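You operate a simulated robot arm through the tools that you are given. There is no shell and no other tool.

You run a simulated robot arm. Do the job below in one go: nothing can be reset, and whatever is moved stays where it is left.

TASK
Scrub the plate on the teal mat clean with the green sponge.
Fine: dip the sponge in the tub of suds first; it goes into the caddy pressed out; the plate stays on the mat; leave the plates on the hob alone.

Only the result counts: the job must be done as asked and must still hold three seconds after the hand-in. Knocking over, shifting, dropping, spilling or breaking anything else fails it.

THE ROBOT
A 6-joint arm with a two-finger parallel gripper, fixed in place. Base frame: the origin is on the floor under the middle of its stand, x ahead of it, y to its left, z up; the work surface is at about z = 903. Readings come in mm, degrees, newtons and seconds.
It reaches about 1347 mm from its shoulder. Its first joint turns from -166.0 to 166.0 degrees. Payload 3.91 kg.
The TCP is the grasp point between the finger pads, 30 mm short of the fingertips. In the tool frame z runs along the fingers and y along their closing line. The gripper opens to 110 mm. The fingers are 20 mm wide and 10 mm thick; the gripper's body (48 by 112 mm) begins 55 mm behind the TCP.
Orientation is that of the tool frame in the base frame, as [roll, pitch, yaw] about the fixed x, y, z axes, in that order (R = Rz(yaw) Ry(pitch) Rx(roll)). With the fingers straight down and closing along the base's y, the tool's x points along the base's -x, its y along +y and its z along -z.

THE INTERFACE
- The arm moves only by the tool drive_tool. Its argument "motion" is a list of rows, each a list of 7 numbers: the shift along the tool's x, y, z in units of 20 mm (1.0 is 20 mm), then the turn, a rotation vector about the tool's x, y, z in units of 4 degrees (1.0 is 4 degrees), then the gripper command, from -1 (fully open) to 1 (shut), values between in proportion. In form: [[tx, ty, tz, rx, ry, rz, gripper], ...]. A call has 1 to 20 rows; each row shifts and turns the commanded pose from where the row before left it, along the tool's axes as they then stand. A call with a number of a shift or a turn outside -1 to 1 is refused whole. Each row takes 0.2 s and may step no farther than 50 mm and 8.6 degrees from the row before; otherwise, or with a gripper value out of range, the whole call is refused. A pose out of reach is approached as far as the arm can. The call stops where the force on the tool passes 50 N (or 10 N more than at its start, if that is more) or the arm is blocked; 0.2 s more then pass. Each finger travels about 108 mm/s and halts on what it meets, pressing with about 25 N; the grip force reading is that of the motor and also rises with nothing between the fingers. The clock runs only during rows and for 0.2 s after the last one: add rows that do not move to give the fingers time. It gives the time, the measured TCP pose, the force on the tool (base axes), the opening and the grip force at its end, in the units of the frame above (readings bear some noise), with the torque about the TCP (base axes, N m) and any sound that the robot's microphone picked up.
- Cameras (640 x 400 px; columns grow to the right, rows downward): "scene" is fixed at [400.9, -499.2, 1688.8]; the picture's right is [0.99, -0.15, 0.00], its down [-0.09, -0.58, -0.81] and it looks along [0.12, 0.80, -0.59] (base axes); focal length 324 px, centre (320, 200). "wrist" rides on the gripper at [72, 17, -103] in the tool frame; the picture's right is [-0.23, 0.97, 0.00], its down [-0.76, -0.18, -0.62] and it looks along [-0.61, -0.14, 0.78] (tool axes); focal length 222 px, centre (320, 200). There is no depth. A picture from a camera that has moved, and an enlarged one, comes with that camera's place and axes in the base frame and with its lens.
- snapshot(camera): a new picture of that camera. It takes no simulated time.
- zoom(camera, box): a new picture of the part [left, top, right, bottom] of that camera's present view, enlarged. It takes no simulated time.
- close_job(): hands the job in; it is judged then, once.

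Places have to be worked out from the pictures, the camera data and where the tool is seen. Open the gripper and draw the arm clear of the work before you hand the job in, unless the task says otherwise.

The tools are called after ">>>" as name(argument=value, ...) on one line, values as JSON. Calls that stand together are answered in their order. drive_tool: Moves the arm, as the interface text tells. Its arguments: {"type":"object","properties":{"motion":{"type":"array","items":{"type":"array","items":{"type":"number"}}}},"required":["motion"]} The other tools are called the same way: snapshot (camera) takes a picture; zoom (camera, box) takes an enlarged picture of a part of a camera's view; close_job () hands the job in.

At the start:

```text
t: 0.0
ee_pos: [411.7, 573.3, 1197.7]
tcp_rot: [180.0, -0.1, -180.0]
contact_force: [0.0, -0.3, -0.9]
moment: [-0.04, 0.01, -0.02]
grip_width: 109.8
gripper_force: 0.1
```

scene: 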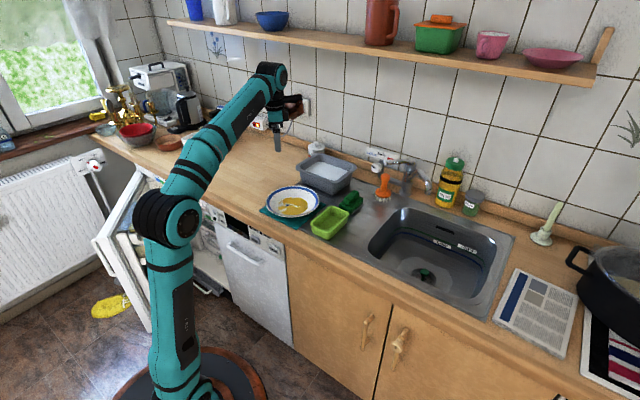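
wrist: 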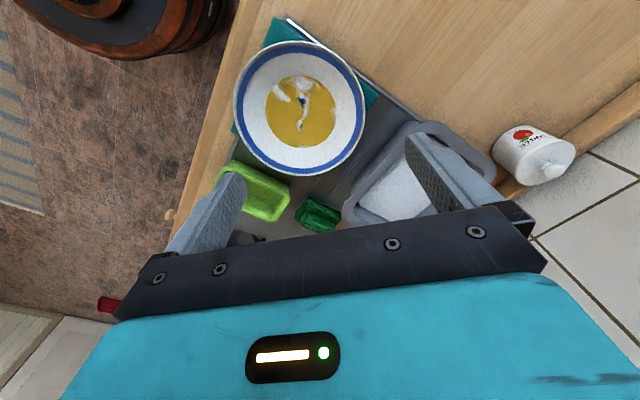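

I'll look closely at the work area before moving: the plate on the teal mat, the green sponge, the lime tray (caddy?) and the grey tub.

>>> zoom(camera="scene", box=[240, 130, 400, 250])

>>> zoom(camera="wrist", box=[180, 10, 500, 270])

>>> zoom(camera="scene", box=[340, 130, 640, 400])

```text
3.33 times, centred on (320, 190) of scene
camera zoom: at [400.9, -499.2, 1688.8], right [0.99, -0.15, 0.0], down [-0.09, -0.58, -0.81], along [0.12, 0.8, -0.59], focal length 1079 px, centre (320, 233)
```

zoom: 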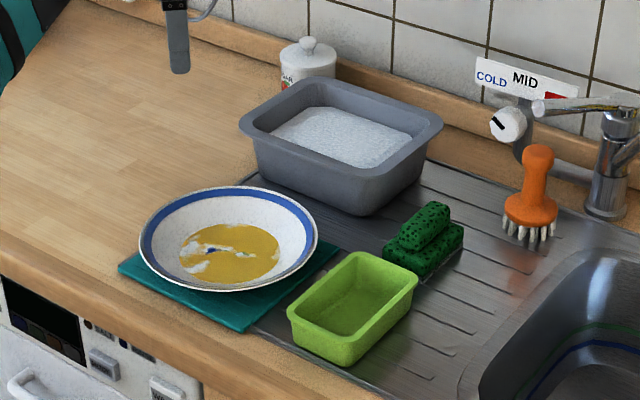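

```text
1.54 times, centred on (340, 140) of wrist
camera zoom: at [340.4, 590.2, 1299.6], right [0.23, 0.97, 0.0], down [0.76, -0.18, 0.62], along [0.61, -0.14, -0.78], focal length 342 px, centre (289, 292)
```

zoom: 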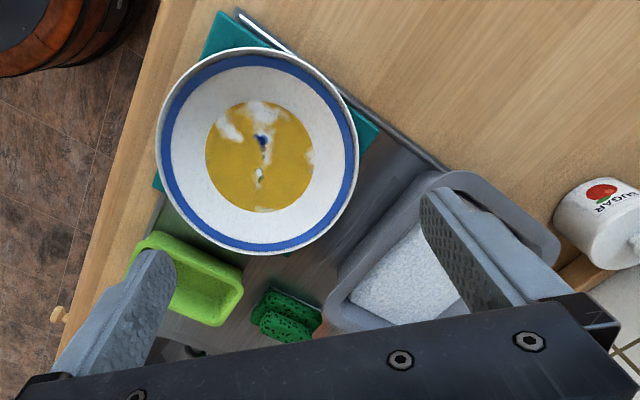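

```text
1.48 times, centred on (490, 265) of scene
camera zoom: at [400.9, -499.2, 1688.8], right [0.99, -0.15, 0.0], down [-0.09, -0.58, -0.81], along [0.12, 0.8, -0.59], focal length 480 px, centre (68, 104)
```

zoom: 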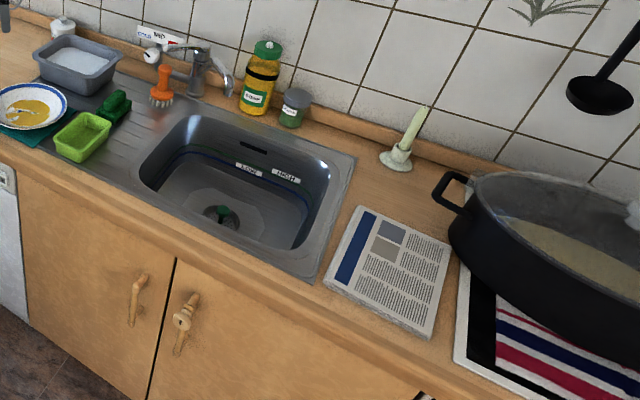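

The sponge looks to sit at about (680, 508) on the drainboard, the lime caddy at about (571, 394), the plate at about (445, 528) and the tub at about (607, 692). I'll raise nothing and glide over at the same height towards the sponge, then turn the wrist to line up with it and look from there.

>>> drive_tool(motion=[[-0.9, -0.28, 0, 0, 0, 0, -1], [-0.9, -0.28, 0, 0, 0, 0, -1], [-0.9, -0.28, 0, 0, 0, 0, -1], [-0.9, -0.28, 0, 0, 0, 0, -1], [-0.9, -0.28, 0, 0, 0, 0, -1], [-0.9, -0.28, 0, 0, 0, 0, -1], [-0.9, -0.28, 0, 0, 0, 0, -1], [-0.9, -0.28, 0, 0, 0, 0, -1], [-0.9, -0.28, 0, 0, 0, 0, -1], [-0.9, -0.28, 0, 0, 0, 0, -1], [-0.9, -0.28, 0, 0, 0, 0, -1], [-0.9, -0.28, 0, 0, 0, 0, -1], [0, 0, 0, 0, 0, -1, -1], [0, 0, 0, 0, 0, -1, -1], [0, 0, 0, 0, 0, -1, -1], [0, 0, 0, 0, 0, -1, -1], [0, 0, 0, 0, 0, -1, -1], [0, 0, 0, 0, 0, -1, -1], [0, 0, 0, 0, 0, -1, -1], [0, 0, 0, 0, 0, -1, -1]])

```text
t: 4.2
ee_pos: [628.6, 506.1, 1199.0]
tcp_rot: [179.9, 0.0, -148.0]
contact_force: [-0.3, 0.2, -1.1]
moment: [0.01, 0.03, -0.02]
grip_width: 110.1
gripper_force: 0.1
```

The arm moved as commanded and yaw is now -148. I'll look with the wrist and scene cameras.

>>> snapshot(camera="wrist")

>>> snapshot(camera="scene")

```text
taken
camera wrist: at [559.3, 482.1, 1299.5], right [-0.32, 0.95, 0.0], down [0.74, 0.25, 0.62], along [0.59, 0.2, -0.78], focal length 222 px, centre (320, 200)
```

wrist: 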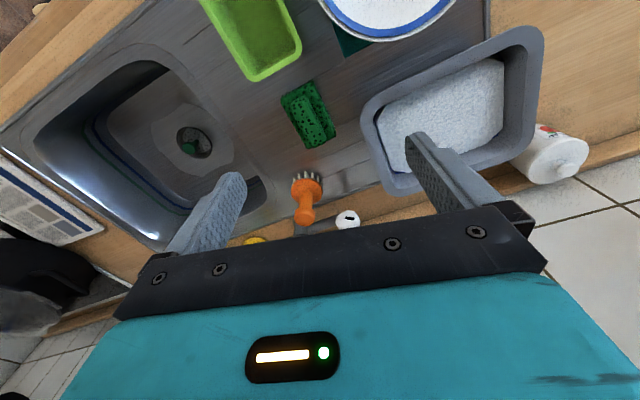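

```text
taken
```

scene: 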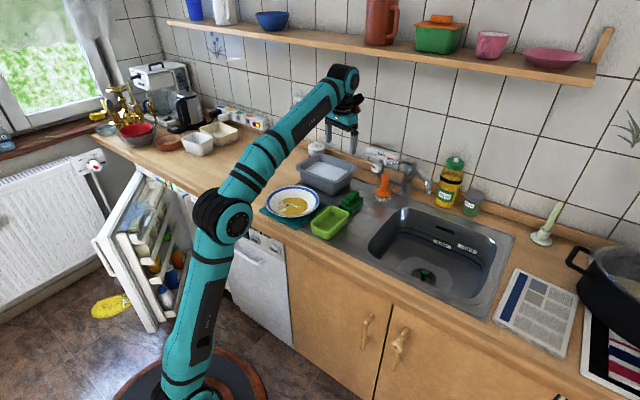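

The sponge is now fully visible. I'll zoom in on it and the nearby tub and caddy.

>>> zoom(camera="wrist", box=[250, 60, 370, 160])

>>> zoom(camera="wrist", box=[340, 0, 600, 210])

>>> zoom(camera="scene", box=[330, 180, 370, 220])

>>> zoom(camera="scene", box=[100, 60, 280, 180])

```text
4.00 times, centred on (310, 110) of wrist
camera zoom: at [559.3, 482.1, 1299.5], right [-0.32, 0.95, 0.0], down [0.74, 0.25, 0.62], along [0.59, 0.2, -0.78], focal length 888 px, centre (360, 560)
```

zoom: 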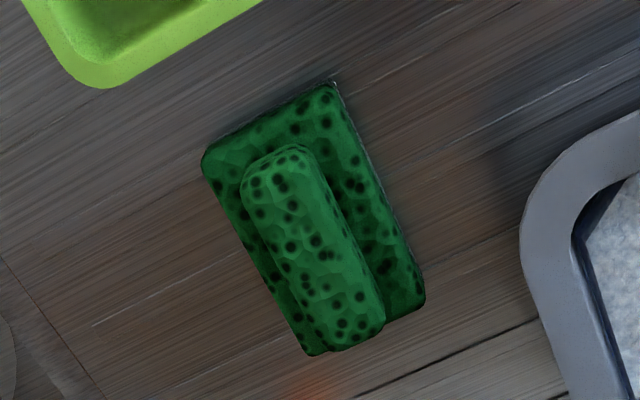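

```text
1.90 times, centred on (470, 105) of wrist
camera zoom: at [559.3, 482.1, 1299.5], right [-0.32, 0.95, 0.0], down [0.74, 0.25, 0.62], along [0.59, 0.2, -0.78], focal length 423 px, centre (34, 381)
```

zoom: 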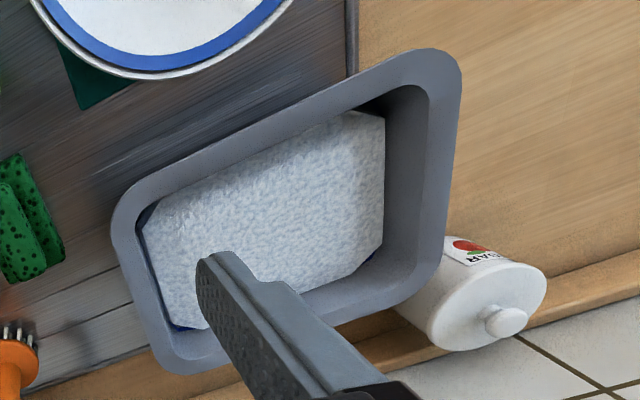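

```text
10.00 times, centred on (350, 200) of scene
camera zoom: at [400.9, -499.2, 1688.8], right [0.99, -0.15, 0.0], down [-0.09, -0.58, -0.81], along [0.12, 0.8, -0.59], focal length 3237 px, centre (20, 200)
```

zoom: 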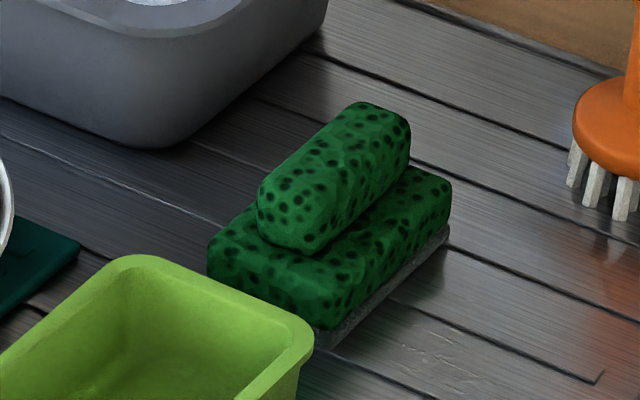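

```text
3.33 times, centred on (190, 120) of scene
camera zoom: at [400.9, -499.2, 1688.8], right [0.99, -0.15, 0.0], down [-0.09, -0.58, -0.81], along [0.12, 0.8, -0.59], focal length 1079 px, centre (753, 467)
```

zoom: 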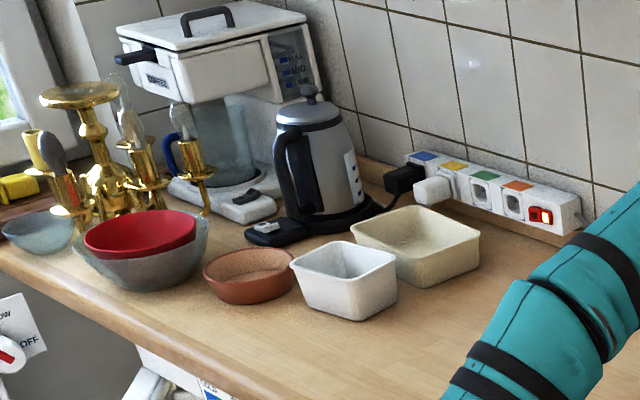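

The sponge is a 95x60 mm block with a grey pad underneath and a ridge about 26 mm wide on top. It is centred near (681, 507) with its long axis at about 43 degrees, and the ridge top is near z 950. I'll line up the closing line across the ridge, part-close the fingers to about 60 mm to stay clear of the tub corner, and descend to z 1050 for a check.

>>> drive_tool(motion=[[0, 0, 0, 0, 0, -0.92, -0.5], [0, 0, 0, 0, 0, -0.92, -0.09], [0, 0, 0, 0, 0, -0.91, -0.09], [-0.65, -0.58, 0, 0, 0, 0, -0.09], [-0.65, -0.58, 0, 0, 0, 0, -0.09], [-0.65, -0.59, 0, 0, 0, 0, -0.09], [0, 0, 1, 0, 0, 0, -0.09], [0, 0, 1, 0, 0, 0, -0.09], [0, 0, 1, 0, 0, 0, -0.09], [0, 0, 1, 0, 0, 0, -0.09], [0, 0, 1, 0, 0, 0, -0.09], [0, 0, 1, 0, 0, 0, -0.09], [0, 0, 1, 0, 0, 0, -0.09], [0, 0, 0.45, 0, 0, 0, -0.09], [0, 0, 0, 0, 0, 0, -0.09]])

>>> snapshot(camera="wrist")

>>> zoom(camera="scene", box=[290, 130, 410, 220])

```text
t: 7.4
ee_pos: [681.7, 507.5, 1049.5]
tcp_rot: [180.0, -0.1, -137.0]
contact_force: [-0.2, -0.3, -0.3]
moment: [-0.02, 0.01, -0.01]
grip_width: 59.9
gripper_force: 0.0
```

```text
taken
camera wrist: at [617.3, 470.8, 1150.8], right [-0.5, 0.87, 0.0], down [0.68, 0.39, 0.62], along [0.54, 0.31, -0.78], focal length 222 px, centre (320, 200)
```

wrist: 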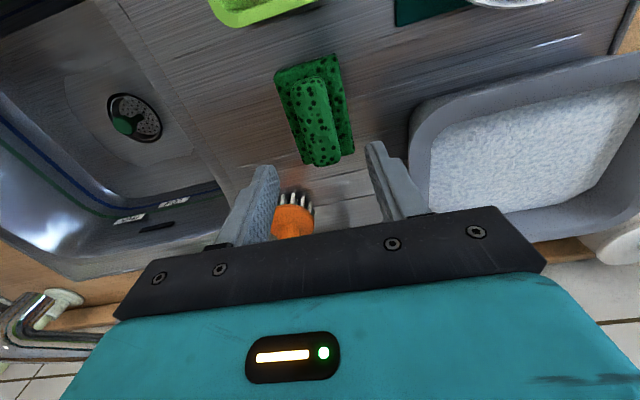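

```text
4.44 times, centred on (350, 175) of scene
camera zoom: at [400.9, -499.2, 1688.8], right [0.99, -0.15, 0.0], down [-0.09, -0.58, -0.81], along [0.12, 0.8, -0.59], focal length 1438 px, centre (187, 311)
```

zoom: 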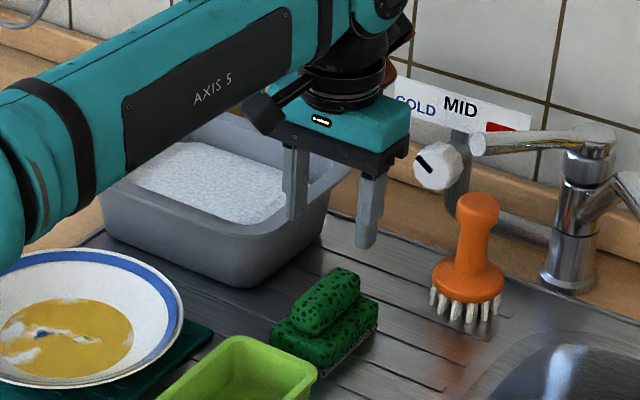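

The fingers are at 60 mm and the sponge sits right below. I'll zoom in to refine its centre and angle before the final descent.

>>> zoom(camera="wrist", box=[260, 40, 380, 180])

>>> zoom(camera="scene", box=[335, 180, 365, 210])

```text
2.86 times, centred on (320, 110) of wrist
camera zoom: at [617.3, 470.8, 1150.8], right [-0.5, 0.87, 0.0], down [0.68, 0.39, 0.62], along [0.54, 0.31, -0.78], focal length 635 px, centre (320, 457)
```

zoom: 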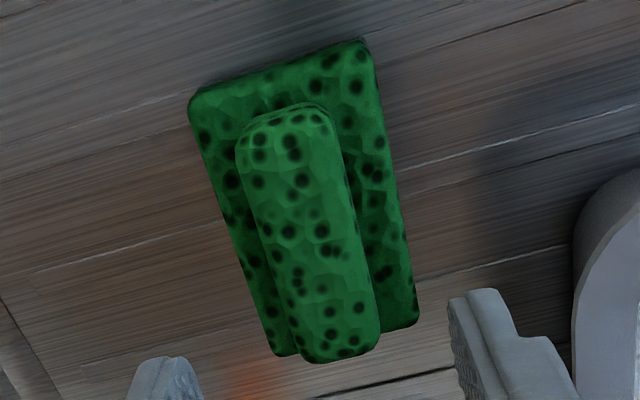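

```text
13.33 times, centred on (350, 195) of scene
camera zoom: at [400.9, -499.2, 1688.8], right [0.99, -0.15, 0.0], down [-0.09, -0.58, -0.81], along [0.12, 0.8, -0.59], focal length 4316 px, centre (-80, 267)
```

zoom: 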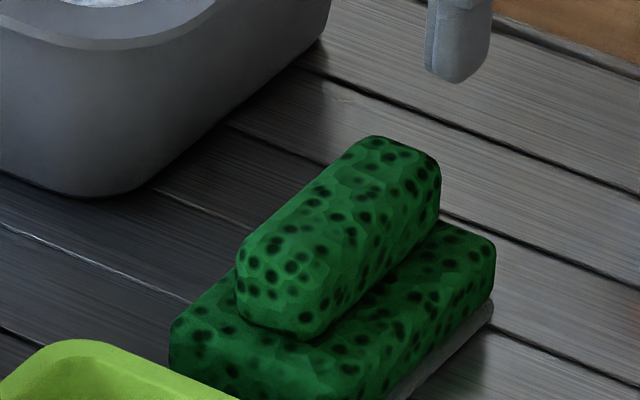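

The refined centre is (682, 507) at about 44 degrees, which matches the TCP's present position. I'll correct the yaw by 1 degree and descend to about z 961, so the fingertips stop just above the lower block on either side of the ridge.

>>> drive_tool(motion=[[0, 0, 1, 0, 0, -0.25, -0.09], [0, 0, 1, 0, 0, 0, -0.09], [0, 0, 1, 0, 0, 0, -0.09], [0, 0, 0.7, 0, 0, 0, -0.09], [0, 0, 0.4, 0, 0, 0, -0.09], [0, 0, 0.3, 0, 0, 0, -0.09], [0, 0, 0, 0, 0, 0, -0.09]])

>>> snapshot(camera="wrist")

>>> zoom(camera="scene", box=[320, 160, 380, 215])

```text
t: 9.0
ee_pos: [680.2, 506.5, 962.9]
tcp_rot: [-180.0, 0.1, -135.9]
contact_force: [3.1, 2.4, 17.5]
moment: [-0.31, -0.47, 0.12]
grip_width: 59.9
gripper_force: 0.1
```

```text
taken
camera wrist: at [617.0, 469.0, 1064.0], right [-0.51, 0.86, 0.0], down [0.67, 0.4, 0.62], along [0.54, 0.32, -0.78], focal length 222 px, centre (320, 200)
```

wrist: 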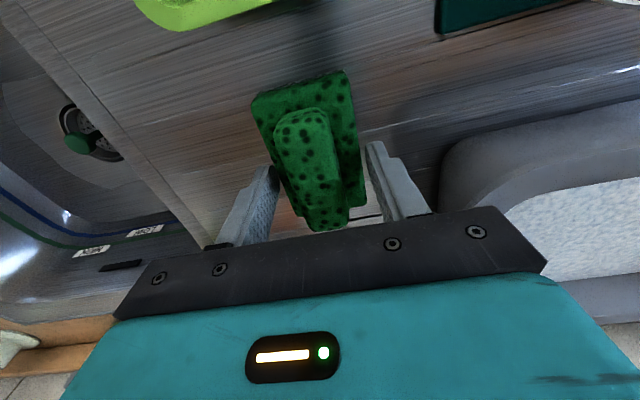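

```text
7.27 times, centred on (350, 188) of scene
camera zoom: at [400.9, -499.2, 1688.8], right [0.99, -0.15, 0.0], down [-0.09, -0.58, -0.81], along [0.12, 0.8, -0.59], focal length 2354 px, centre (102, 291)
```

zoom: 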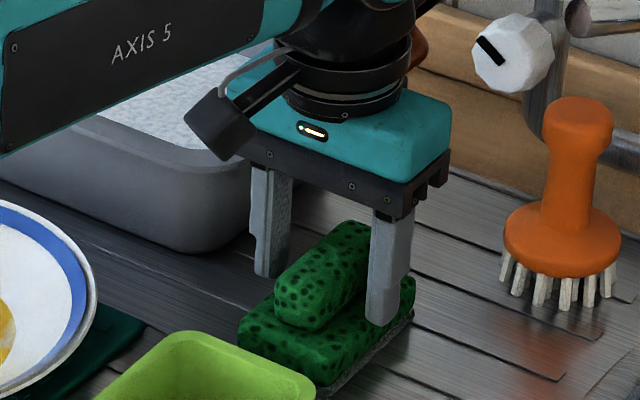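

The fingertips have just touched the lower block's top at about z 933 (17 N upward), and the fingers straddle the ridge centred. I'll ease up 3 mm and close gently in steps to see where the ridge stops the fingers.

>>> drive_tool(motion=[[0, 0, -0.15, 0, 0, 0, -0.09], [0, 0, 0, 0, 0, 0, 0.2], [0, 0, 0, 0, 0, 0, 0.4], [0, 0, 0, 0, 0, 0, 0.45], [0, 0, 0, 0, 0, 0, 0.5], [0, 0, 0, 0, 0, 0, 0.5]])

```text
t: 10.4
ee_pos: [680.4, 506.7, 963.3]
tcp_rot: [179.9, -0.1, -136.0]
contact_force: [0.7, -0.2, -0.8]
moment: [-0.01, 0.0, -0.01]
grip_width: 29.1
gripper_force: 24.8
```

The fingers have stopped on the ridge at 29.1 mm with about 25 N. I'll close the command a bit more to see whether it yields, then lift straight up a little.

>>> drive_tool(motion=[[0, 0, 0, 0, 0, 0, 0.8], [0, 0, 0, 0, 0, 0, 0.8], [0, 0, -0.5, 0, 0, 0, 0.8], [0, 0, -0.5, 0, 0, 0, 0.8], [0, 0, 0, 0, 0, 0, 0.8]])

>>> snapshot(camera="wrist")

>>> zoom(camera="scene", box=[290, 130, 410, 220])

```text
t: 11.6
ee_pos: [682.0, 507.0, 983.3]
tcp_rot: [180.0, 0.0, -136.0]
contact_force: [0.2, 0.5, -0.6]
moment: [-0.03, -0.02, -0.02]
grip_width: 29.2
gripper_force: 24.6
```

```text
taken
camera wrist: at [617.8, 469.5, 1085.4], right [-0.51, 0.86, 0.0], down [0.67, 0.4, 0.62], along [0.53, 0.32, -0.78], focal length 222 px, centre (320, 200)
```

wrist: 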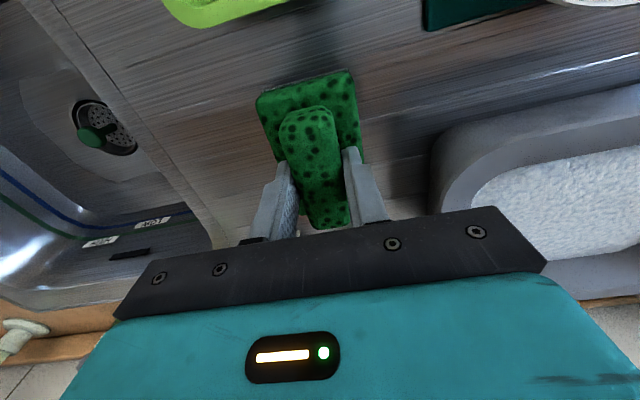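

```text
4.44 times, centred on (350, 175) of scene
camera zoom: at [400.9, -499.2, 1688.8], right [0.99, -0.15, 0.0], down [-0.09, -0.58, -0.81], along [0.12, 0.8, -0.59], focal length 1438 px, centre (187, 311)
```

zoom: 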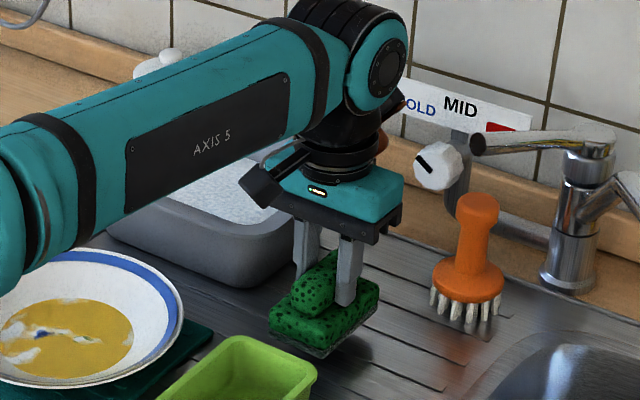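

The sponge lifted cleanly, held by the ridge and square in the fingers, with its bottom about 60 mm below the TCP. I'll raise it well above the tub rim (about z 983) and carry it to the tub centre near (612, 697).

>>> drive_tool(motion=[[0, 0, -0.9, 0, 0, 0, 0.8], [0, 0, -0.9, 0, 0, 0, 0.8], [0, 0, -0.9, 0, 0, 0, 0.8], [0, 0, -0.9, 0, 0, 0, 0.8], [0, 0, -0.9, 0, 0, 0, 0.8], [0, 0, -0.9, 0, 0, 0, 0.8], [-0.408, 0.927, 0, 0, 0, 0, 0.8], [-0.408, 0.927, 0, 0, 0, 0, 0.8], [-0.408, 0.927, 0, 0, 0, 0, 0.8], [-0.408, 0.927, 0, 0, 0, 0, 0.8], [-0.408, 0.927, 0, 0, 0, 0, 0.8], [-0.408, 0.927, 0, 0, 0, 0, 0.8], [-0.408, 0.927, 0, 0, 0, 0, 0.8], [-0.408, 0.927, 0, 0, 0, 0, 0.8], [-0.408, 0.927, 0, 0, 0, 0, 0.8], [-0.408, 0.927, 0, 0, 0, 0, 0.8], [0, 0, 0, 0, 0, 0, 0.8]])

>>> snapshot(camera="wrist")

>>> zoom(camera="scene", box=[260, 110, 400, 215])

```text
t: 15.2
ee_pos: [611.5, 697.2, 1091.1]
tcp_rot: [180.0, 0.1, -136.0]
contact_force: [0.3, -0.2, -0.8]
moment: [0.01, -0.02, 0.0]
grip_width: 29.4
gripper_force: 24.7
```

```text
taken
camera wrist: at [548.4, 660.1, 1192.7], right [-0.51, 0.86, 0.0], down [0.67, 0.4, 0.62], along [0.53, 0.32, -0.78], focal length 222 px, centre (320, 200)
```

wrist: 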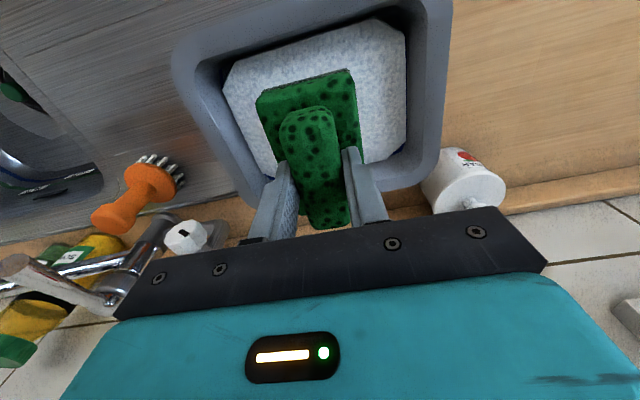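

```text
3.81 times, centred on (330, 162) of scene
camera zoom: at [400.9, -499.2, 1688.8], right [0.99, -0.15, 0.0], down [-0.09, -0.58, -0.81], along [0.12, 0.8, -0.59], focal length 1233 px, centre (282, 343)
```

zoom: 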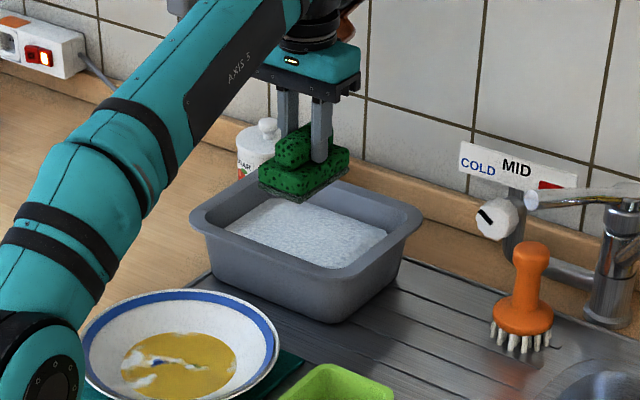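

The wrist view shows the suds surface centred within about 3 mm of the TCP. It spans about 161 mm along the counter and 120 mm across. The sponge's 94 mm side lies along the short side, so I'll turn it 88 degrees to match the tub's long side before dipping.

>>> drive_tool(motion=[[0.05, 0.15, 0, 0, 0, 1, 0.8], [0, 0, 0, 0, 0, 1, 0.8], [0, 0, 0, 0, 0, 1, 0.8], [0, 0, 0, 0, 0, 1, 0.8], [0, 0, 0, 0, 0, 1, 0.8], [0, 0, 0, 0, 0, 1, 0.8], [0, 0, 0, 0, 0, 1, 0.8], [0, 0, 0, 0, 0, 1, 0.8], [0, 0, 0, 0, 0, 1, 0.8], [0, 0, 0, 0, 0, 1, 0.8], [0, 0, 0, 0, 0, 1, 0.8], [0, 0, 0, 0, 0, 1, 0.8], [0, 0, 0, 0, 0, 1, 0.8], [0, 0, 0, 0, 0, 1, 0.8], [0, 0, 0, 0, 0, 1, 0.8], [0, 0, 0, 0, 0, 1, 0.8], [0, 0, 0, 0, 0, 1, 0.8], [0, 0, 0, 0, 0, 1, 0.8], [0, 0, 0, 0, 0, 1, 0.8], [0, 0, 0, 0, 0, 1, 0.8]])

>>> drive_tool(motion=[[0, 0, 0, 0, 0, 1, 0.8], [0, 0, 0, 0, 0, 1, 0.8], [0, 0, 0, 0, 0, 0, 0.8]])

>>> snapshot(camera="wrist")

>>> zoom(camera="scene", box=[260, 90, 400, 195])

```text
t: 19.4
ee_pos: [608.8, 698.8, 1092.0]
tcp_rot: [-179.9, 0.1, 144.0]
contact_force: [0.4, 0.0, -0.6]
moment: [0.01, 0.01, -0.01]
grip_width: 29.1
gripper_force: 25.4
```

```text
t: 20.2
ee_pos: [608.6, 698.5, 1092.5]
tcp_rot: [-180.0, 0.0, 136.0]
contact_force: [-0.2, 0.3, -0.9]
moment: [0.01, 0.02, 0.01]
grip_width: 29.1
gripper_force: 25.2
```

```text
taken
camera wrist: at [568.6, 761.3, 1193.9], right [0.84, 0.54, 0.0], down [0.42, -0.66, 0.62], along [0.34, -0.52, -0.78], focal length 222 px, centre (320, 200)
```

wrist: 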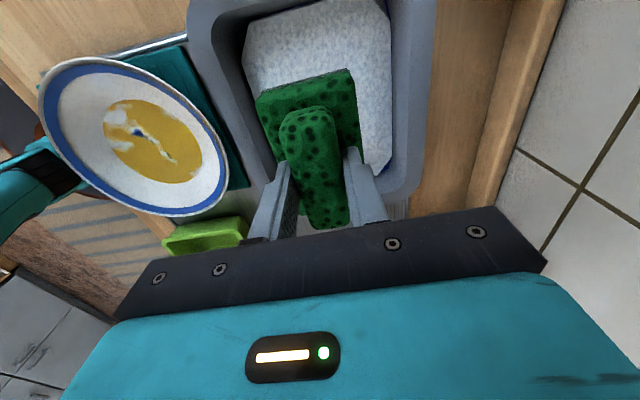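

```text
3.81 times, centred on (330, 142) of scene
camera zoom: at [400.9, -499.2, 1688.8], right [0.99, -0.15, 0.0], down [-0.09, -0.58, -0.81], along [0.12, 0.8, -0.59], focal length 1233 px, centre (282, 419)
```

zoom: 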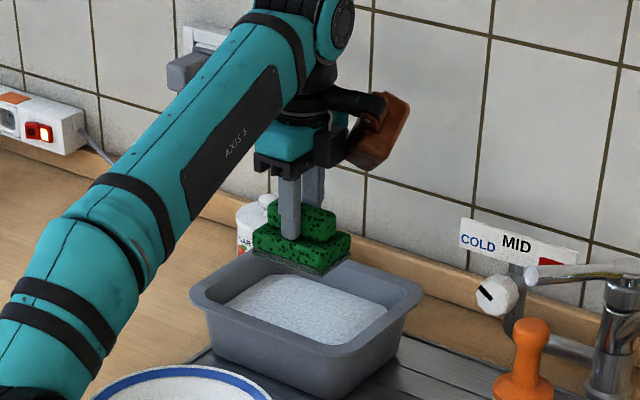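

The sponge now hangs over the middle of the suds with its long side along the tub's long side. I'll lower it slowly until its bottom is about 38 mm below the suds surface, watching the force.

>>> drive_tool(motion=[[0, 0, 1, 0, 0, 0, 0.8], [0, 0, 1, 0, 0, 0, 0.8], [0, 0, 1, 0, 0, 0, 0.8], [0, 0, 0.6, 0, 0, 0, 0.8], [0, 0, 0.5, 0, 0, 0, 0.8], [0, 0, 0.5, 0, 0, 0, 0.8], [0, 0, 0.3, 0, 0, 0, 0.8], [0, 0, 0.3, 0, 0, 0, 0.8], [0, 0, 0, 0, 0, 0, 0.8]])

>>> snapshot(camera="wrist")

>>> zoom(camera="scene", box=[260, 110, 400, 215])

```text
t: 22.2
ee_pos: [608.6, 697.1, 987.6]
tcp_rot: [-179.9, 0.0, 136.0]
contact_force: [0.4, 0.4, -1.8]
moment: [0.0, 0.03, 0.01]
grip_width: 29.3
gripper_force: 25.0
```

```text
taken
camera wrist: at [568.8, 761.1, 1089.4], right [0.84, 0.54, 0.0], down [0.43, -0.66, 0.62], along [0.34, -0.52, -0.78], focal length 222 px, centre (320, 200)
```

wrist: 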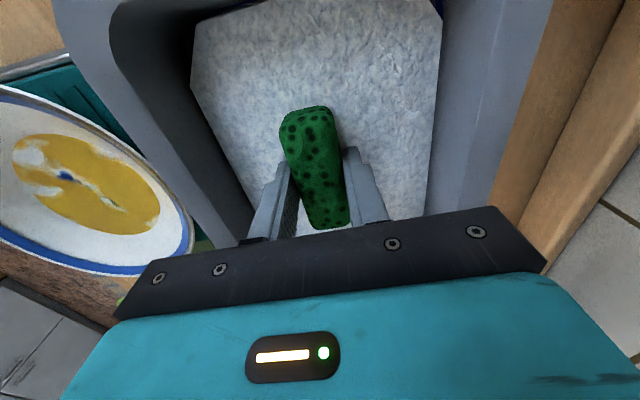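

```text
3.81 times, centred on (330, 162) of scene
camera zoom: at [400.9, -499.2, 1688.8], right [0.99, -0.15, 0.0], down [-0.09, -0.58, -0.81], along [0.12, 0.8, -0.59], focal length 1233 px, centre (282, 343)
```

zoom: 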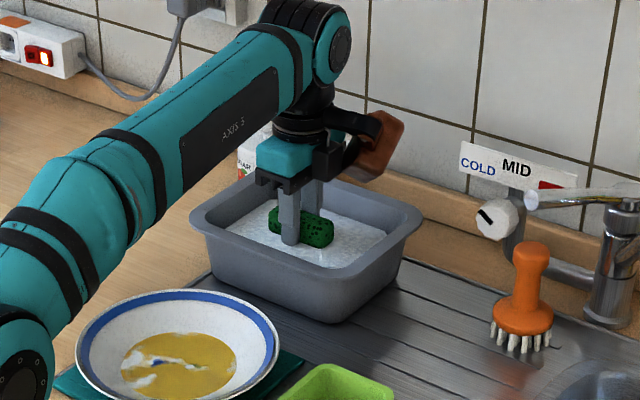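

The lower block is under the suds with only the ridge showing, and the load rose by about 1 N, so it seems to be taking up water. I'll go 8 mm deeper and hold for a second to soak it well.

>>> drive_tool(motion=[[0, 0, 0.2, 0, 0, 0, 0.8], [0, 0, 0.2, 0, 0, 0, 0.8], [0, 0, 0, 0, 0, 0, 0.8], [0, 0, 0, 0, 0, 0, 0.8], [0, 0, 0, 0, 0, 0, 0.8], [0, 0, 0, 0, 0, 0, 0.8], [0, 0, 0, 0, 0, 0, 0.8]])

```text
t: 23.8
ee_pos: [608.7, 698.9, 979.5]
tcp_rot: [179.9, 0.0, 136.0]
contact_force: [-0.4, 0.0, -0.8]
moment: [-0.02, 0.0, 0.0]
grip_width: 29.7
gripper_force: 25.3
```

No contact and the sponge is well submerged. I'll lift it straight out, pause above the tub to let it drip, and look at it.

>>> drive_tool(motion=[[0, 0, -0.4, 0, 0, 0, 0.8], [0, 0, -0.5, 0, 0, 0, 0.8], [0, 0, -0.6, 0, 0, 0, 0.8], [0, 0, -0.7, 0, 0, 0, 0.8], [0, 0, -0.8, 0, 0, 0, 0.8], [0, 0, -0.8, 0, 0, 0, 0.8], [0, 0, -0.8, 0, 0, 0, 0.8], [0, 0, -0.8, 0, 0, 0, 0.8], [0, 0, 0, 0, 0, 0, 0.8], [0, 0, 0, 0, 0, 0, 0.8], [0, 0, 0, 0, 0, 0, 0.8], [0, 0, 0, 0, 0, 0, 0.8], [0, 0, 0, 0, 0, 0, 0.8], [0, 0, 0, 0, 0, 0, 0.8]])

>>> snapshot(camera="wrist")

>>> zoom(camera="scene", box=[290, 110, 370, 170])

>>> zoom(camera="scene", box=[250, 170, 350, 245])

```text
t: 26.8
ee_pos: [608.5, 697.4, 1087.6]
tcp_rot: [-180.0, -0.1, 136.0]
contact_force: [-0.6, 1.2, -0.5]
moment: [0.01, -0.03, 0.03]
grip_width: 29.6
gripper_force: 24.7
```

```text
taken
camera wrist: at [569.1, 761.3, 1189.6], right [0.84, 0.54, 0.0], down [0.43, -0.66, 0.62], along [0.34, -0.52, -0.78], focal length 222 px, centre (320, 200)
```

wrist: 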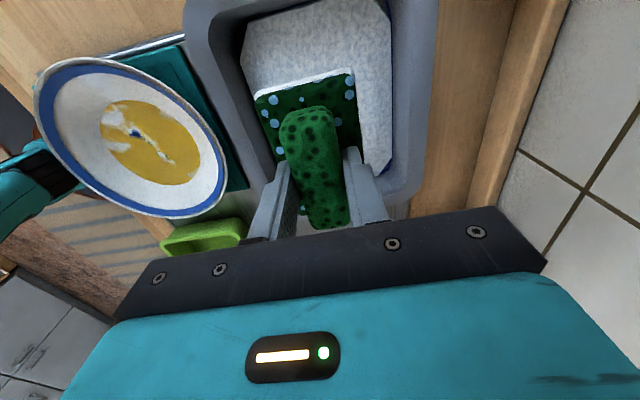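

```text
6.67 times, centred on (330, 140) of scene
camera zoom: at [400.9, -499.2, 1688.8], right [0.99, -0.15, 0.0], down [-0.09, -0.58, -0.81], along [0.12, 0.8, -0.59], focal length 2158 px, centre (253, 600)
```

zoom: 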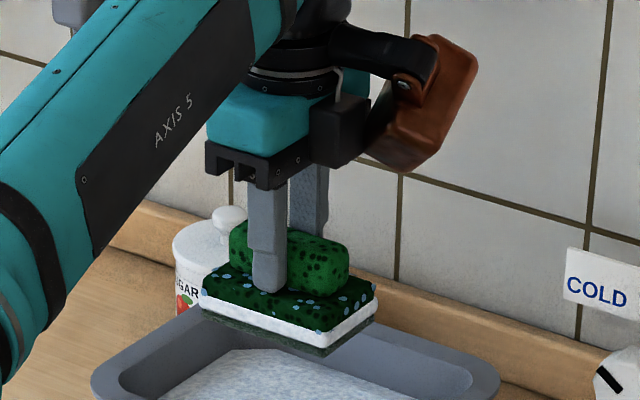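

```text
5.33 times, centred on (300, 208) of scene
camera zoom: at [400.9, -499.2, 1688.8], right [0.99, -0.15, 0.0], down [-0.09, -0.58, -0.81], along [0.12, 0.8, -0.59], focal length 1726 px, centre (427, 160)
```

zoom: 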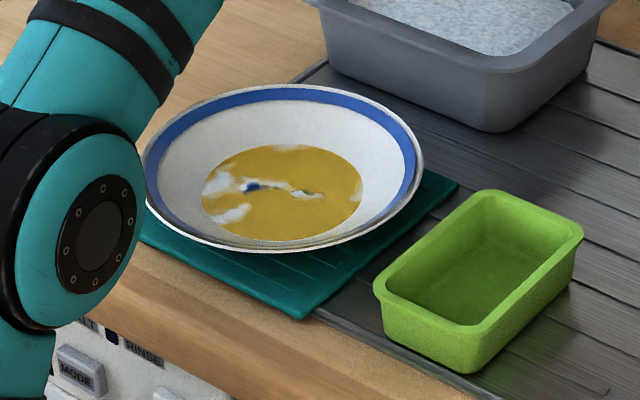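

The sponge is now wet, with droplets and foam on it. Combining both cameras, the plate centre is at about (447.5, 534.5), its flat stained well is about 60 mm in radius near z 912, and the rim is near z 934. I'll carry the sponge over the plate at the current height.

>>> drive_tool(motion=[[0.011, -0.954, 0, 0, 0, 0, 0.8], [0.011, -0.954, 0, 0, 0, 0, 0.8], [0.011, -0.954, 0, 0, 0, 0, 0.8], [0.011, -0.954, 0, 0, 0, 0, 0.8], [0.011, -0.954, 0, 0, 0, 0, 0.8], [0.011, -0.954, 0, 0, 0, 0, 0.8], [0.011, -0.954, 0, 0, 0, 0, 0.8], [0.011, -0.954, 0, 0, 0, 0, 0.8], [0.011, -0.954, 0, 0, 0, 0, 0.8], [0.011, -0.954, 0, 0, 0, 0, 0.8], [0.011, -0.954, 0, 0, 0, 0, 0.8], [0.011, -0.954, 0, 0, 0, 0, 0.8], [0, 0, 0.8, 0, 0, 0, 0.8], [0, 0, 0.8, 0, 0, 0, 0.8], [0, 0, 0, 0, 0, 0, 0.8]])

>>> snapshot(camera="wrist")

>>> zoom(camera="scene", box=[230, 130, 370, 235])

```text
t: 30.0
ee_pos: [448.3, 535.9, 1055.1]
tcp_rot: [180.0, -0.1, 136.0]
contact_force: [0.0, 0.8, -0.4]
moment: [-0.02, -0.01, 0.02]
grip_width: 29.8
gripper_force: 25.4
```

```text
taken
camera wrist: at [408.6, 598.0, 1157.2], right [0.84, 0.54, 0.0], down [0.42, -0.66, 0.62], along [0.34, -0.52, -0.78], focal length 222 px, centre (320, 200)
```

wrist: 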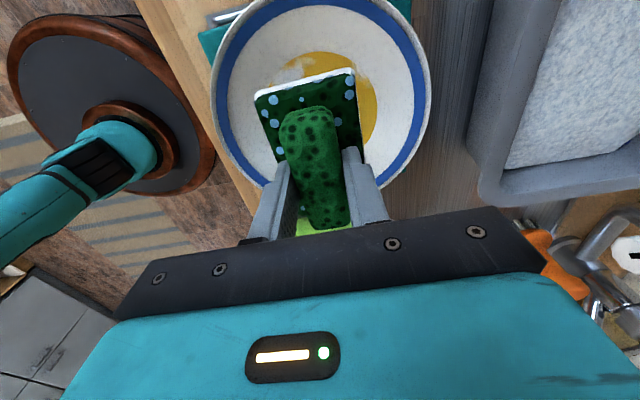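

```text
3.81 times, centred on (300, 182) of scene
camera zoom: at [400.9, -499.2, 1688.8], right [0.99, -0.15, 0.0], down [-0.09, -0.58, -0.81], along [0.12, 0.8, -0.59], focal length 1233 px, centre (396, 267)
```

zoom: 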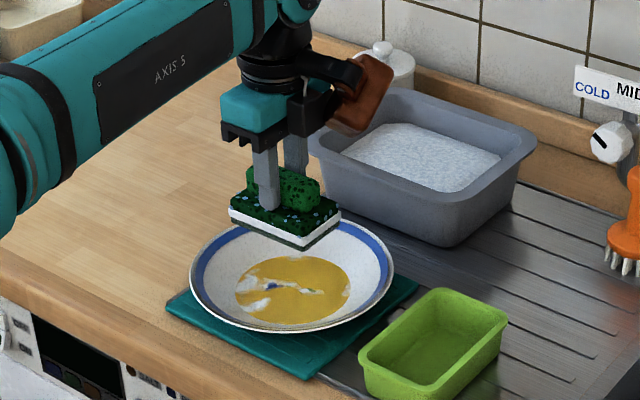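

The sponge is centred above the stain. I'll lower to about 8 mm above expected contact and check again.

>>> drive_tool(motion=[[0, 0, 1, 0, 0, 0, 0.8], [0, 0, 1, 0, 0, 0, 0.8], [0, 0, 0.8, 0, 0, 0, 0.8], [0, 0, 0.5, 0, 0, 0, 0.8], [0, 0, 0.3, 0, 0, 0, 0.8], [0, 0, 0, 0, 0, 0, 0.8]])

>>> snapshot(camera="wrist")

>>> zoom(camera="scene", box=[250, 160, 350, 235])

```text
t: 31.4
ee_pos: [448.3, 535.5, 985.0]
tcp_rot: [-180.0, 0.1, 136.0]
contact_force: [-0.6, 0.4, -1.1]
moment: [-0.02, -0.03, 0.01]
grip_width: 29.6
gripper_force: 25.1
```

```text
taken
camera wrist: at [408.0, 598.3, 1085.4], right [0.84, 0.54, 0.0], down [0.43, -0.66, 0.62], along [0.34, -0.52, -0.78], focal length 222 px, centre (320, 200)
```

wrist: 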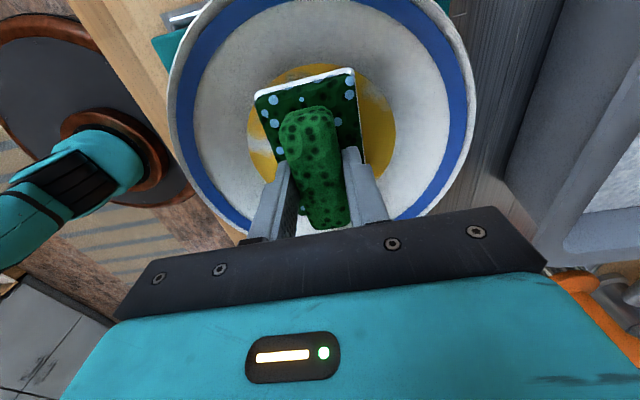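

```text
5.33 times, centred on (300, 198) of scene
camera zoom: at [400.9, -499.2, 1688.8], right [0.99, -0.15, 0.0], down [-0.09, -0.58, -0.81], along [0.12, 0.8, -0.59], focal length 1726 px, centre (427, 213)
```

zoom: 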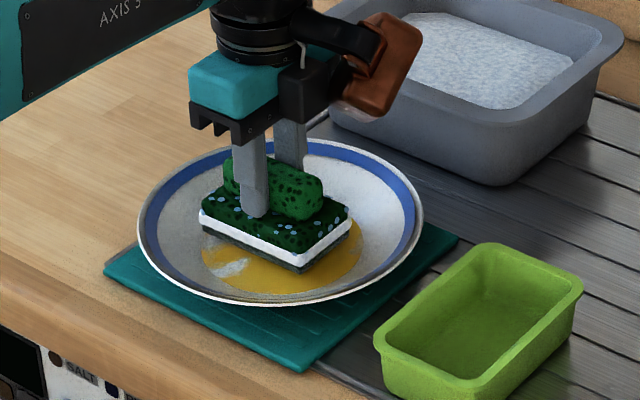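

From the scene camera, the TCP projects onto the stain's centre within a couple of millimetres. I'll descend the last stretch in small steps.

>>> drive_tool(motion=[[0, 0, 0.3, 0, 0, 0, 0.8], [0, 0, 0.15, 0, 0, 0, 0.8], [0, 0, 0.1, 0, 0, 0, 0.8], [0, 0, 0, 0, 0, 0, 0.8]])

```text
t: 32.4
ee_pos: [446.5, 535.0, 974.0]
tcp_rot: [179.8, 0.0, 135.9]
contact_force: [7.1, 4.9, 45.0]
moment: [-0.05, -0.16, 0.02]
grip_width: 29.4
gripper_force: 24.6
```

Contact is already 45 N at TCP z 974, so the well floor is a little higher than I judged. I'll ease up 2 mm to bring the pressing force down.

>>> drive_tool(motion=[[0, 0, -0.1, 0, 0, 0, 0.8], [0, 0, 0, 0, 0, 0, 0.8]])

```text
t: 33.0
ee_pos: [446.0, 534.7, 974.6]
tcp_rot: [180.0, 0.1, 136.2]
contact_force: [3.2, 5.3, 37.0]
moment: [0.19, -0.08, 0.06]
grip_width: 29.5
gripper_force: 25.4
```

Still 37 N, so I'll ease up another 3 mm to find a moderate pressing level.

>>> drive_tool(motion=[[0, 0, -0.15, 0, 0, 0, 0.8], [0, 0, 0, 0, 0, 0, 0.8]])

>>> zoom(camera="scene", box=[250, 160, 350, 235])

>>> snapshot(camera="wrist")

```text
t: 33.6
ee_pos: [447.5, 534.2, 976.1]
tcp_rot: [-179.8, 0.0, 136.0]
contact_force: [0.0, -0.5, -0.9]
moment: [-0.02, -0.02, -0.03]
grip_width: 29.5
gripper_force: 25.2
```

```text
5.33 times, centred on (300, 198) of scene
camera zoom: at [400.9, -499.2, 1688.8], right [0.99, -0.15, 0.0], down [-0.09, -0.58, -0.81], along [0.12, 0.8, -0.59], focal length 1726 px, centre (427, 213)
```

zoom: 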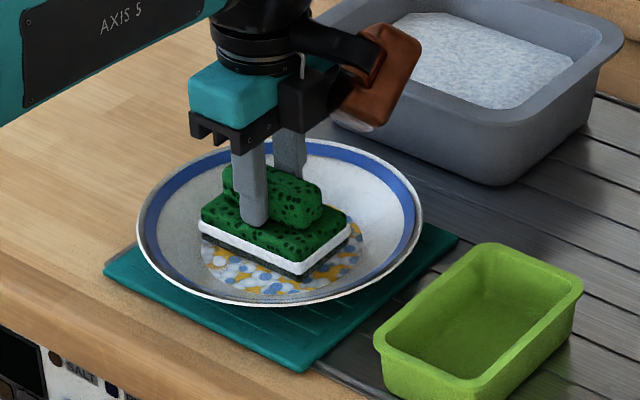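

```text
taken
camera wrist: at [407.3, 597.9, 1077.7], right [0.84, 0.54, 0.0], down [0.43, -0.66, 0.62], along [0.34, -0.53, -0.78], focal length 222 px, centre (320, 200)
```

wrist: 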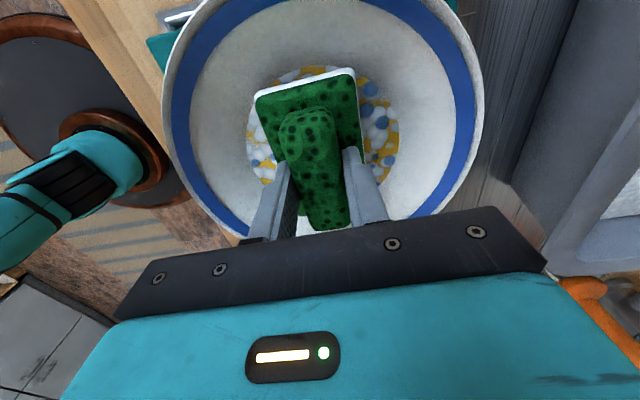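

The firm press squeezed the suds out onto the stain: the droplets left the sponge and bubbles now sit on the plate. Contact begins near commanded z 976.5, so I'll press lightly (about 2 mm lower) and start with short scrubbing strokes about the centre to check the force.

>>> drive_tool(motion=[[0, 0, 0.1, 0, 0, 0, 0.8], [0, 0.3, 0, 0, 0, 0, 0.8], [0, -0.3, 0, 0, 0, 0, 0.8], [0, -0.3, 0, 0, 0, 0, 0.8], [0, 0.3, 0, 0, 0, 0, 0.8]])

>>> zoom(camera="scene", box=[250, 160, 350, 235])

```text
t: 34.8
ee_pos: [447.6, 535.6, 975.6]
tcp_rot: [180.0, 0.0, 136.1]
contact_force: [-1.1, -1.3, 2.6]
moment: [-0.01, 0.15, 0.03]
grip_width: 29.3
gripper_force: 24.9
```

```text
5.33 times, centred on (300, 198) of scene
camera zoom: at [400.9, -499.2, 1688.8], right [0.99, -0.15, 0.0], down [-0.09, -0.58, -0.81], along [0.12, 0.8, -0.59], focal length 1726 px, centre (427, 213)
```

zoom: 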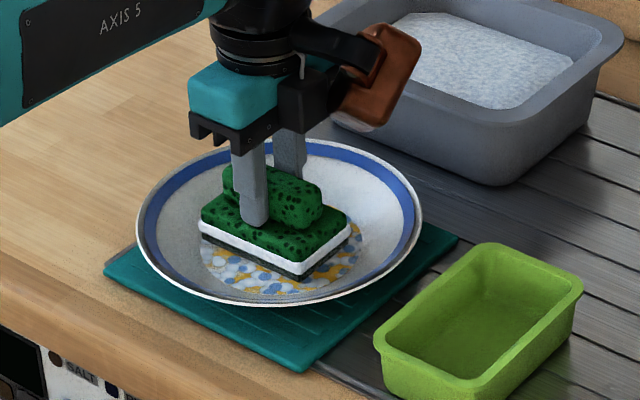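

Contact is only about 3 N here. I'll press another millimetre and run a set of strokes in both directions, then read the force.

>>> drive_tool(motion=[[0, 0, 0.05, 0, 0, 0, 0.8], [0, 0.4, 0, 0, 0, 0, 0.8], [0, -0.4, 0, 0, 0, 0, 0.8], [0, -0.4, 0, 0, 0, 0, 0.8], [0, 0.4, 0, 0, 0, 0, 0.8], [0.3, 0, 0, 0, 0, 0, 0.8], [-0.3, 0, 0, 0, 0, 0, 0.8], [-0.3, 0, 0, 0, 0, 0, 0.8], [0.3, 0, 0, 0, 0, 0, 0.8]])

>>> zoom(camera="scene", box=[250, 160, 350, 235])

>>> zoom(camera="wrist", box=[160, 0, 480, 240])

```text
t: 36.8
ee_pos: [448.7, 534.6, 976.7]
tcp_rot: [179.9, 0.0, 136.0]
contact_force: [5.8, -4.9, 22.0]
moment: [-0.24, -0.21, 0.04]
grip_width: 29.5
gripper_force: 24.9
```

```text
5.33 times, centred on (300, 198) of scene
camera zoom: at [400.9, -499.2, 1688.8], right [0.99, -0.15, 0.0], down [-0.09, -0.58, -0.81], along [0.12, 0.8, -0.59], focal length 1726 px, centre (427, 213)
```

zoom: 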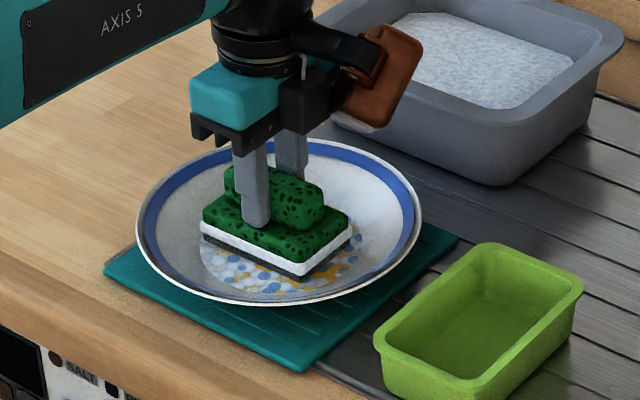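

```text
1.67 times, centred on (320, 120) of wrist
camera zoom: at [408.2, 596.9, 1077.3], right [0.84, 0.54, 0.0], down [0.42, -0.66, 0.62], along [0.34, -0.52, -0.78], focal length 370 px, centre (320, 333)
```

zoom: 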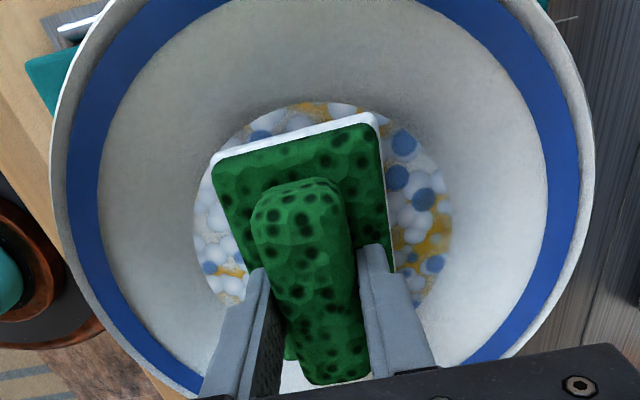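

Yellow is already fading under the strokes with about 20 N of pressure, and the plate has not shifted. I'll now rotate the sponge in place in steps while stroking along its long axis, to sweep the whole disc.

>>> drive_tool(motion=[[0.25, 0, 0, 0, 0, -1, 0.8], [0, 0, 0, 0, 0, -1, 0.8], [-0.25, 0, 0, 0, 0, -1, 0.8], [-0.25, 0, 0, 0, 0, -1, 0.8], [0, 0, 0, 0, 0, -1, 0.8], [0.25, 0, 0, 0, 0, -1, 0.8], [0.25, 0, 0, 0, 0, -1, 0.8], [0, 0, 0, 0, 0, -1, 0.8], [-0.25, 0, 0, 0, 0, -1, 0.8], [-0.25, 0, 0, 0, 0, -1, 0.8], [0, 0, 0, 0, 0, -1, 0.8], [0.25, 0, 0, 0, 0, -1, 0.8]])

>>> zoom(camera="scene", box=[250, 160, 350, 235])

>>> zoom(camera="wrist", box=[160, 0, 480, 240])

```text
t: 39.4
ee_pos: [448.0, 533.5, 976.1]
tcp_rot: [180.0, 0.1, -175.9]
contact_force: [5.6, -1.0, 21.0]
moment: [-0.04, -0.14, -0.2]
grip_width: 29.3
gripper_force: 24.8
```

```text
5.33 times, centred on (300, 198) of scene
camera zoom: at [400.9, -499.2, 1688.8], right [0.99, -0.15, 0.0], down [-0.09, -0.58, -0.81], along [0.12, 0.8, -0.59], focal length 1726 px, centre (427, 213)
```

zoom: 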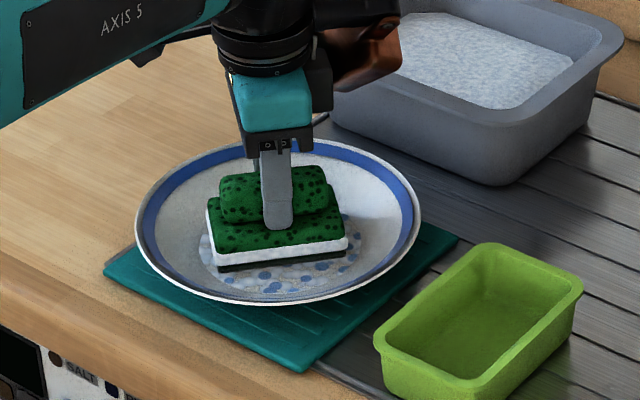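

```text
1.67 times, centred on (320, 120) of wrist
camera zoom: at [375.1, 545.8, 1077.2], right [0.16, 0.99, 0.0], down [0.77, -0.12, 0.62], along [0.62, -0.1, -0.78], focal length 370 px, centre (320, 333)
```

zoom: 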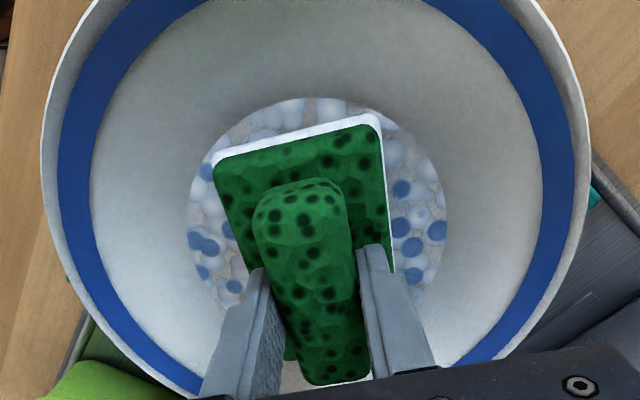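

The yellow has nearly gone and only translucent suds remain visible around the sponge. I'll carry on rotating and stroking to cover the rest of the well.

>>> drive_tool(motion=[[0.25, 0, 0, 0, 0, -1, 0.8], [0, 0, 0, 0, 0, -1, 0.8], [-0.25, 0, 0, 0, 0, -1, 0.8], [-0.25, 0, 0, 0, 0, -1, 0.8], [0, 0, 0, 0, 0, -1, 0.8], [0.25, 0, 0, 0, 0, -1, 0.8], [0.25, 0, 0, 0, 0, -1, 0.8], [0, 0, 0, 0, 0, -1, 0.8], [-0.25, 0, 0, 0, 0, -1, 0.8], [-0.25, 0, 0, 0, 0, -1, 0.8], [0, 0.3, 0, 0, 0, 0, 0.8], [0, -0.3, 0, 0, 0, 0, 0.8], [0, -0.3, 0, 0, 0, 0, 0.8], [0, 0.3, 0, 0, 0, 0, 0.8]])

>>> zoom(camera="scene", box=[250, 160, 350, 235])

>>> zoom(camera="wrist", box=[160, 0, 480, 240])

```text
t: 42.4
ee_pos: [451.1, 538.3, 976.5]
tcp_rot: [179.9, 0.0, -135.9]
contact_force: [1.2, -1.7, 6.1]
moment: [-0.08, 0.01, -0.02]
grip_width: 29.2
gripper_force: 24.7
```

```text
5.33 times, centred on (300, 198) of scene
camera zoom: at [400.9, -499.2, 1688.8], right [0.99, -0.15, 0.0], down [-0.09, -0.58, -0.81], along [0.12, 0.8, -0.59], focal length 1726 px, centre (427, 213)
```

zoom: 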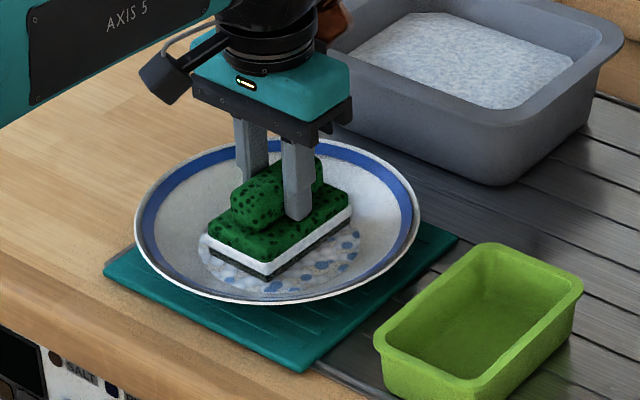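

```text
1.67 times, centred on (320, 120) of wrist
camera zoom: at [387.8, 500.1, 1077.5], right [-0.51, 0.86, 0.0], down [0.67, 0.4, 0.62], along [0.53, 0.32, -0.78], focal length 370 px, centre (320, 333)
```

zoom: 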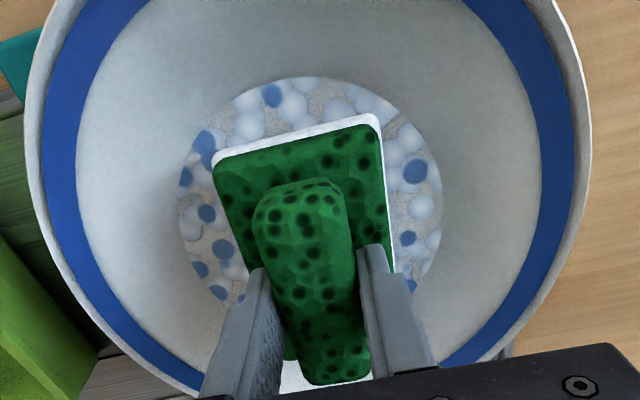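

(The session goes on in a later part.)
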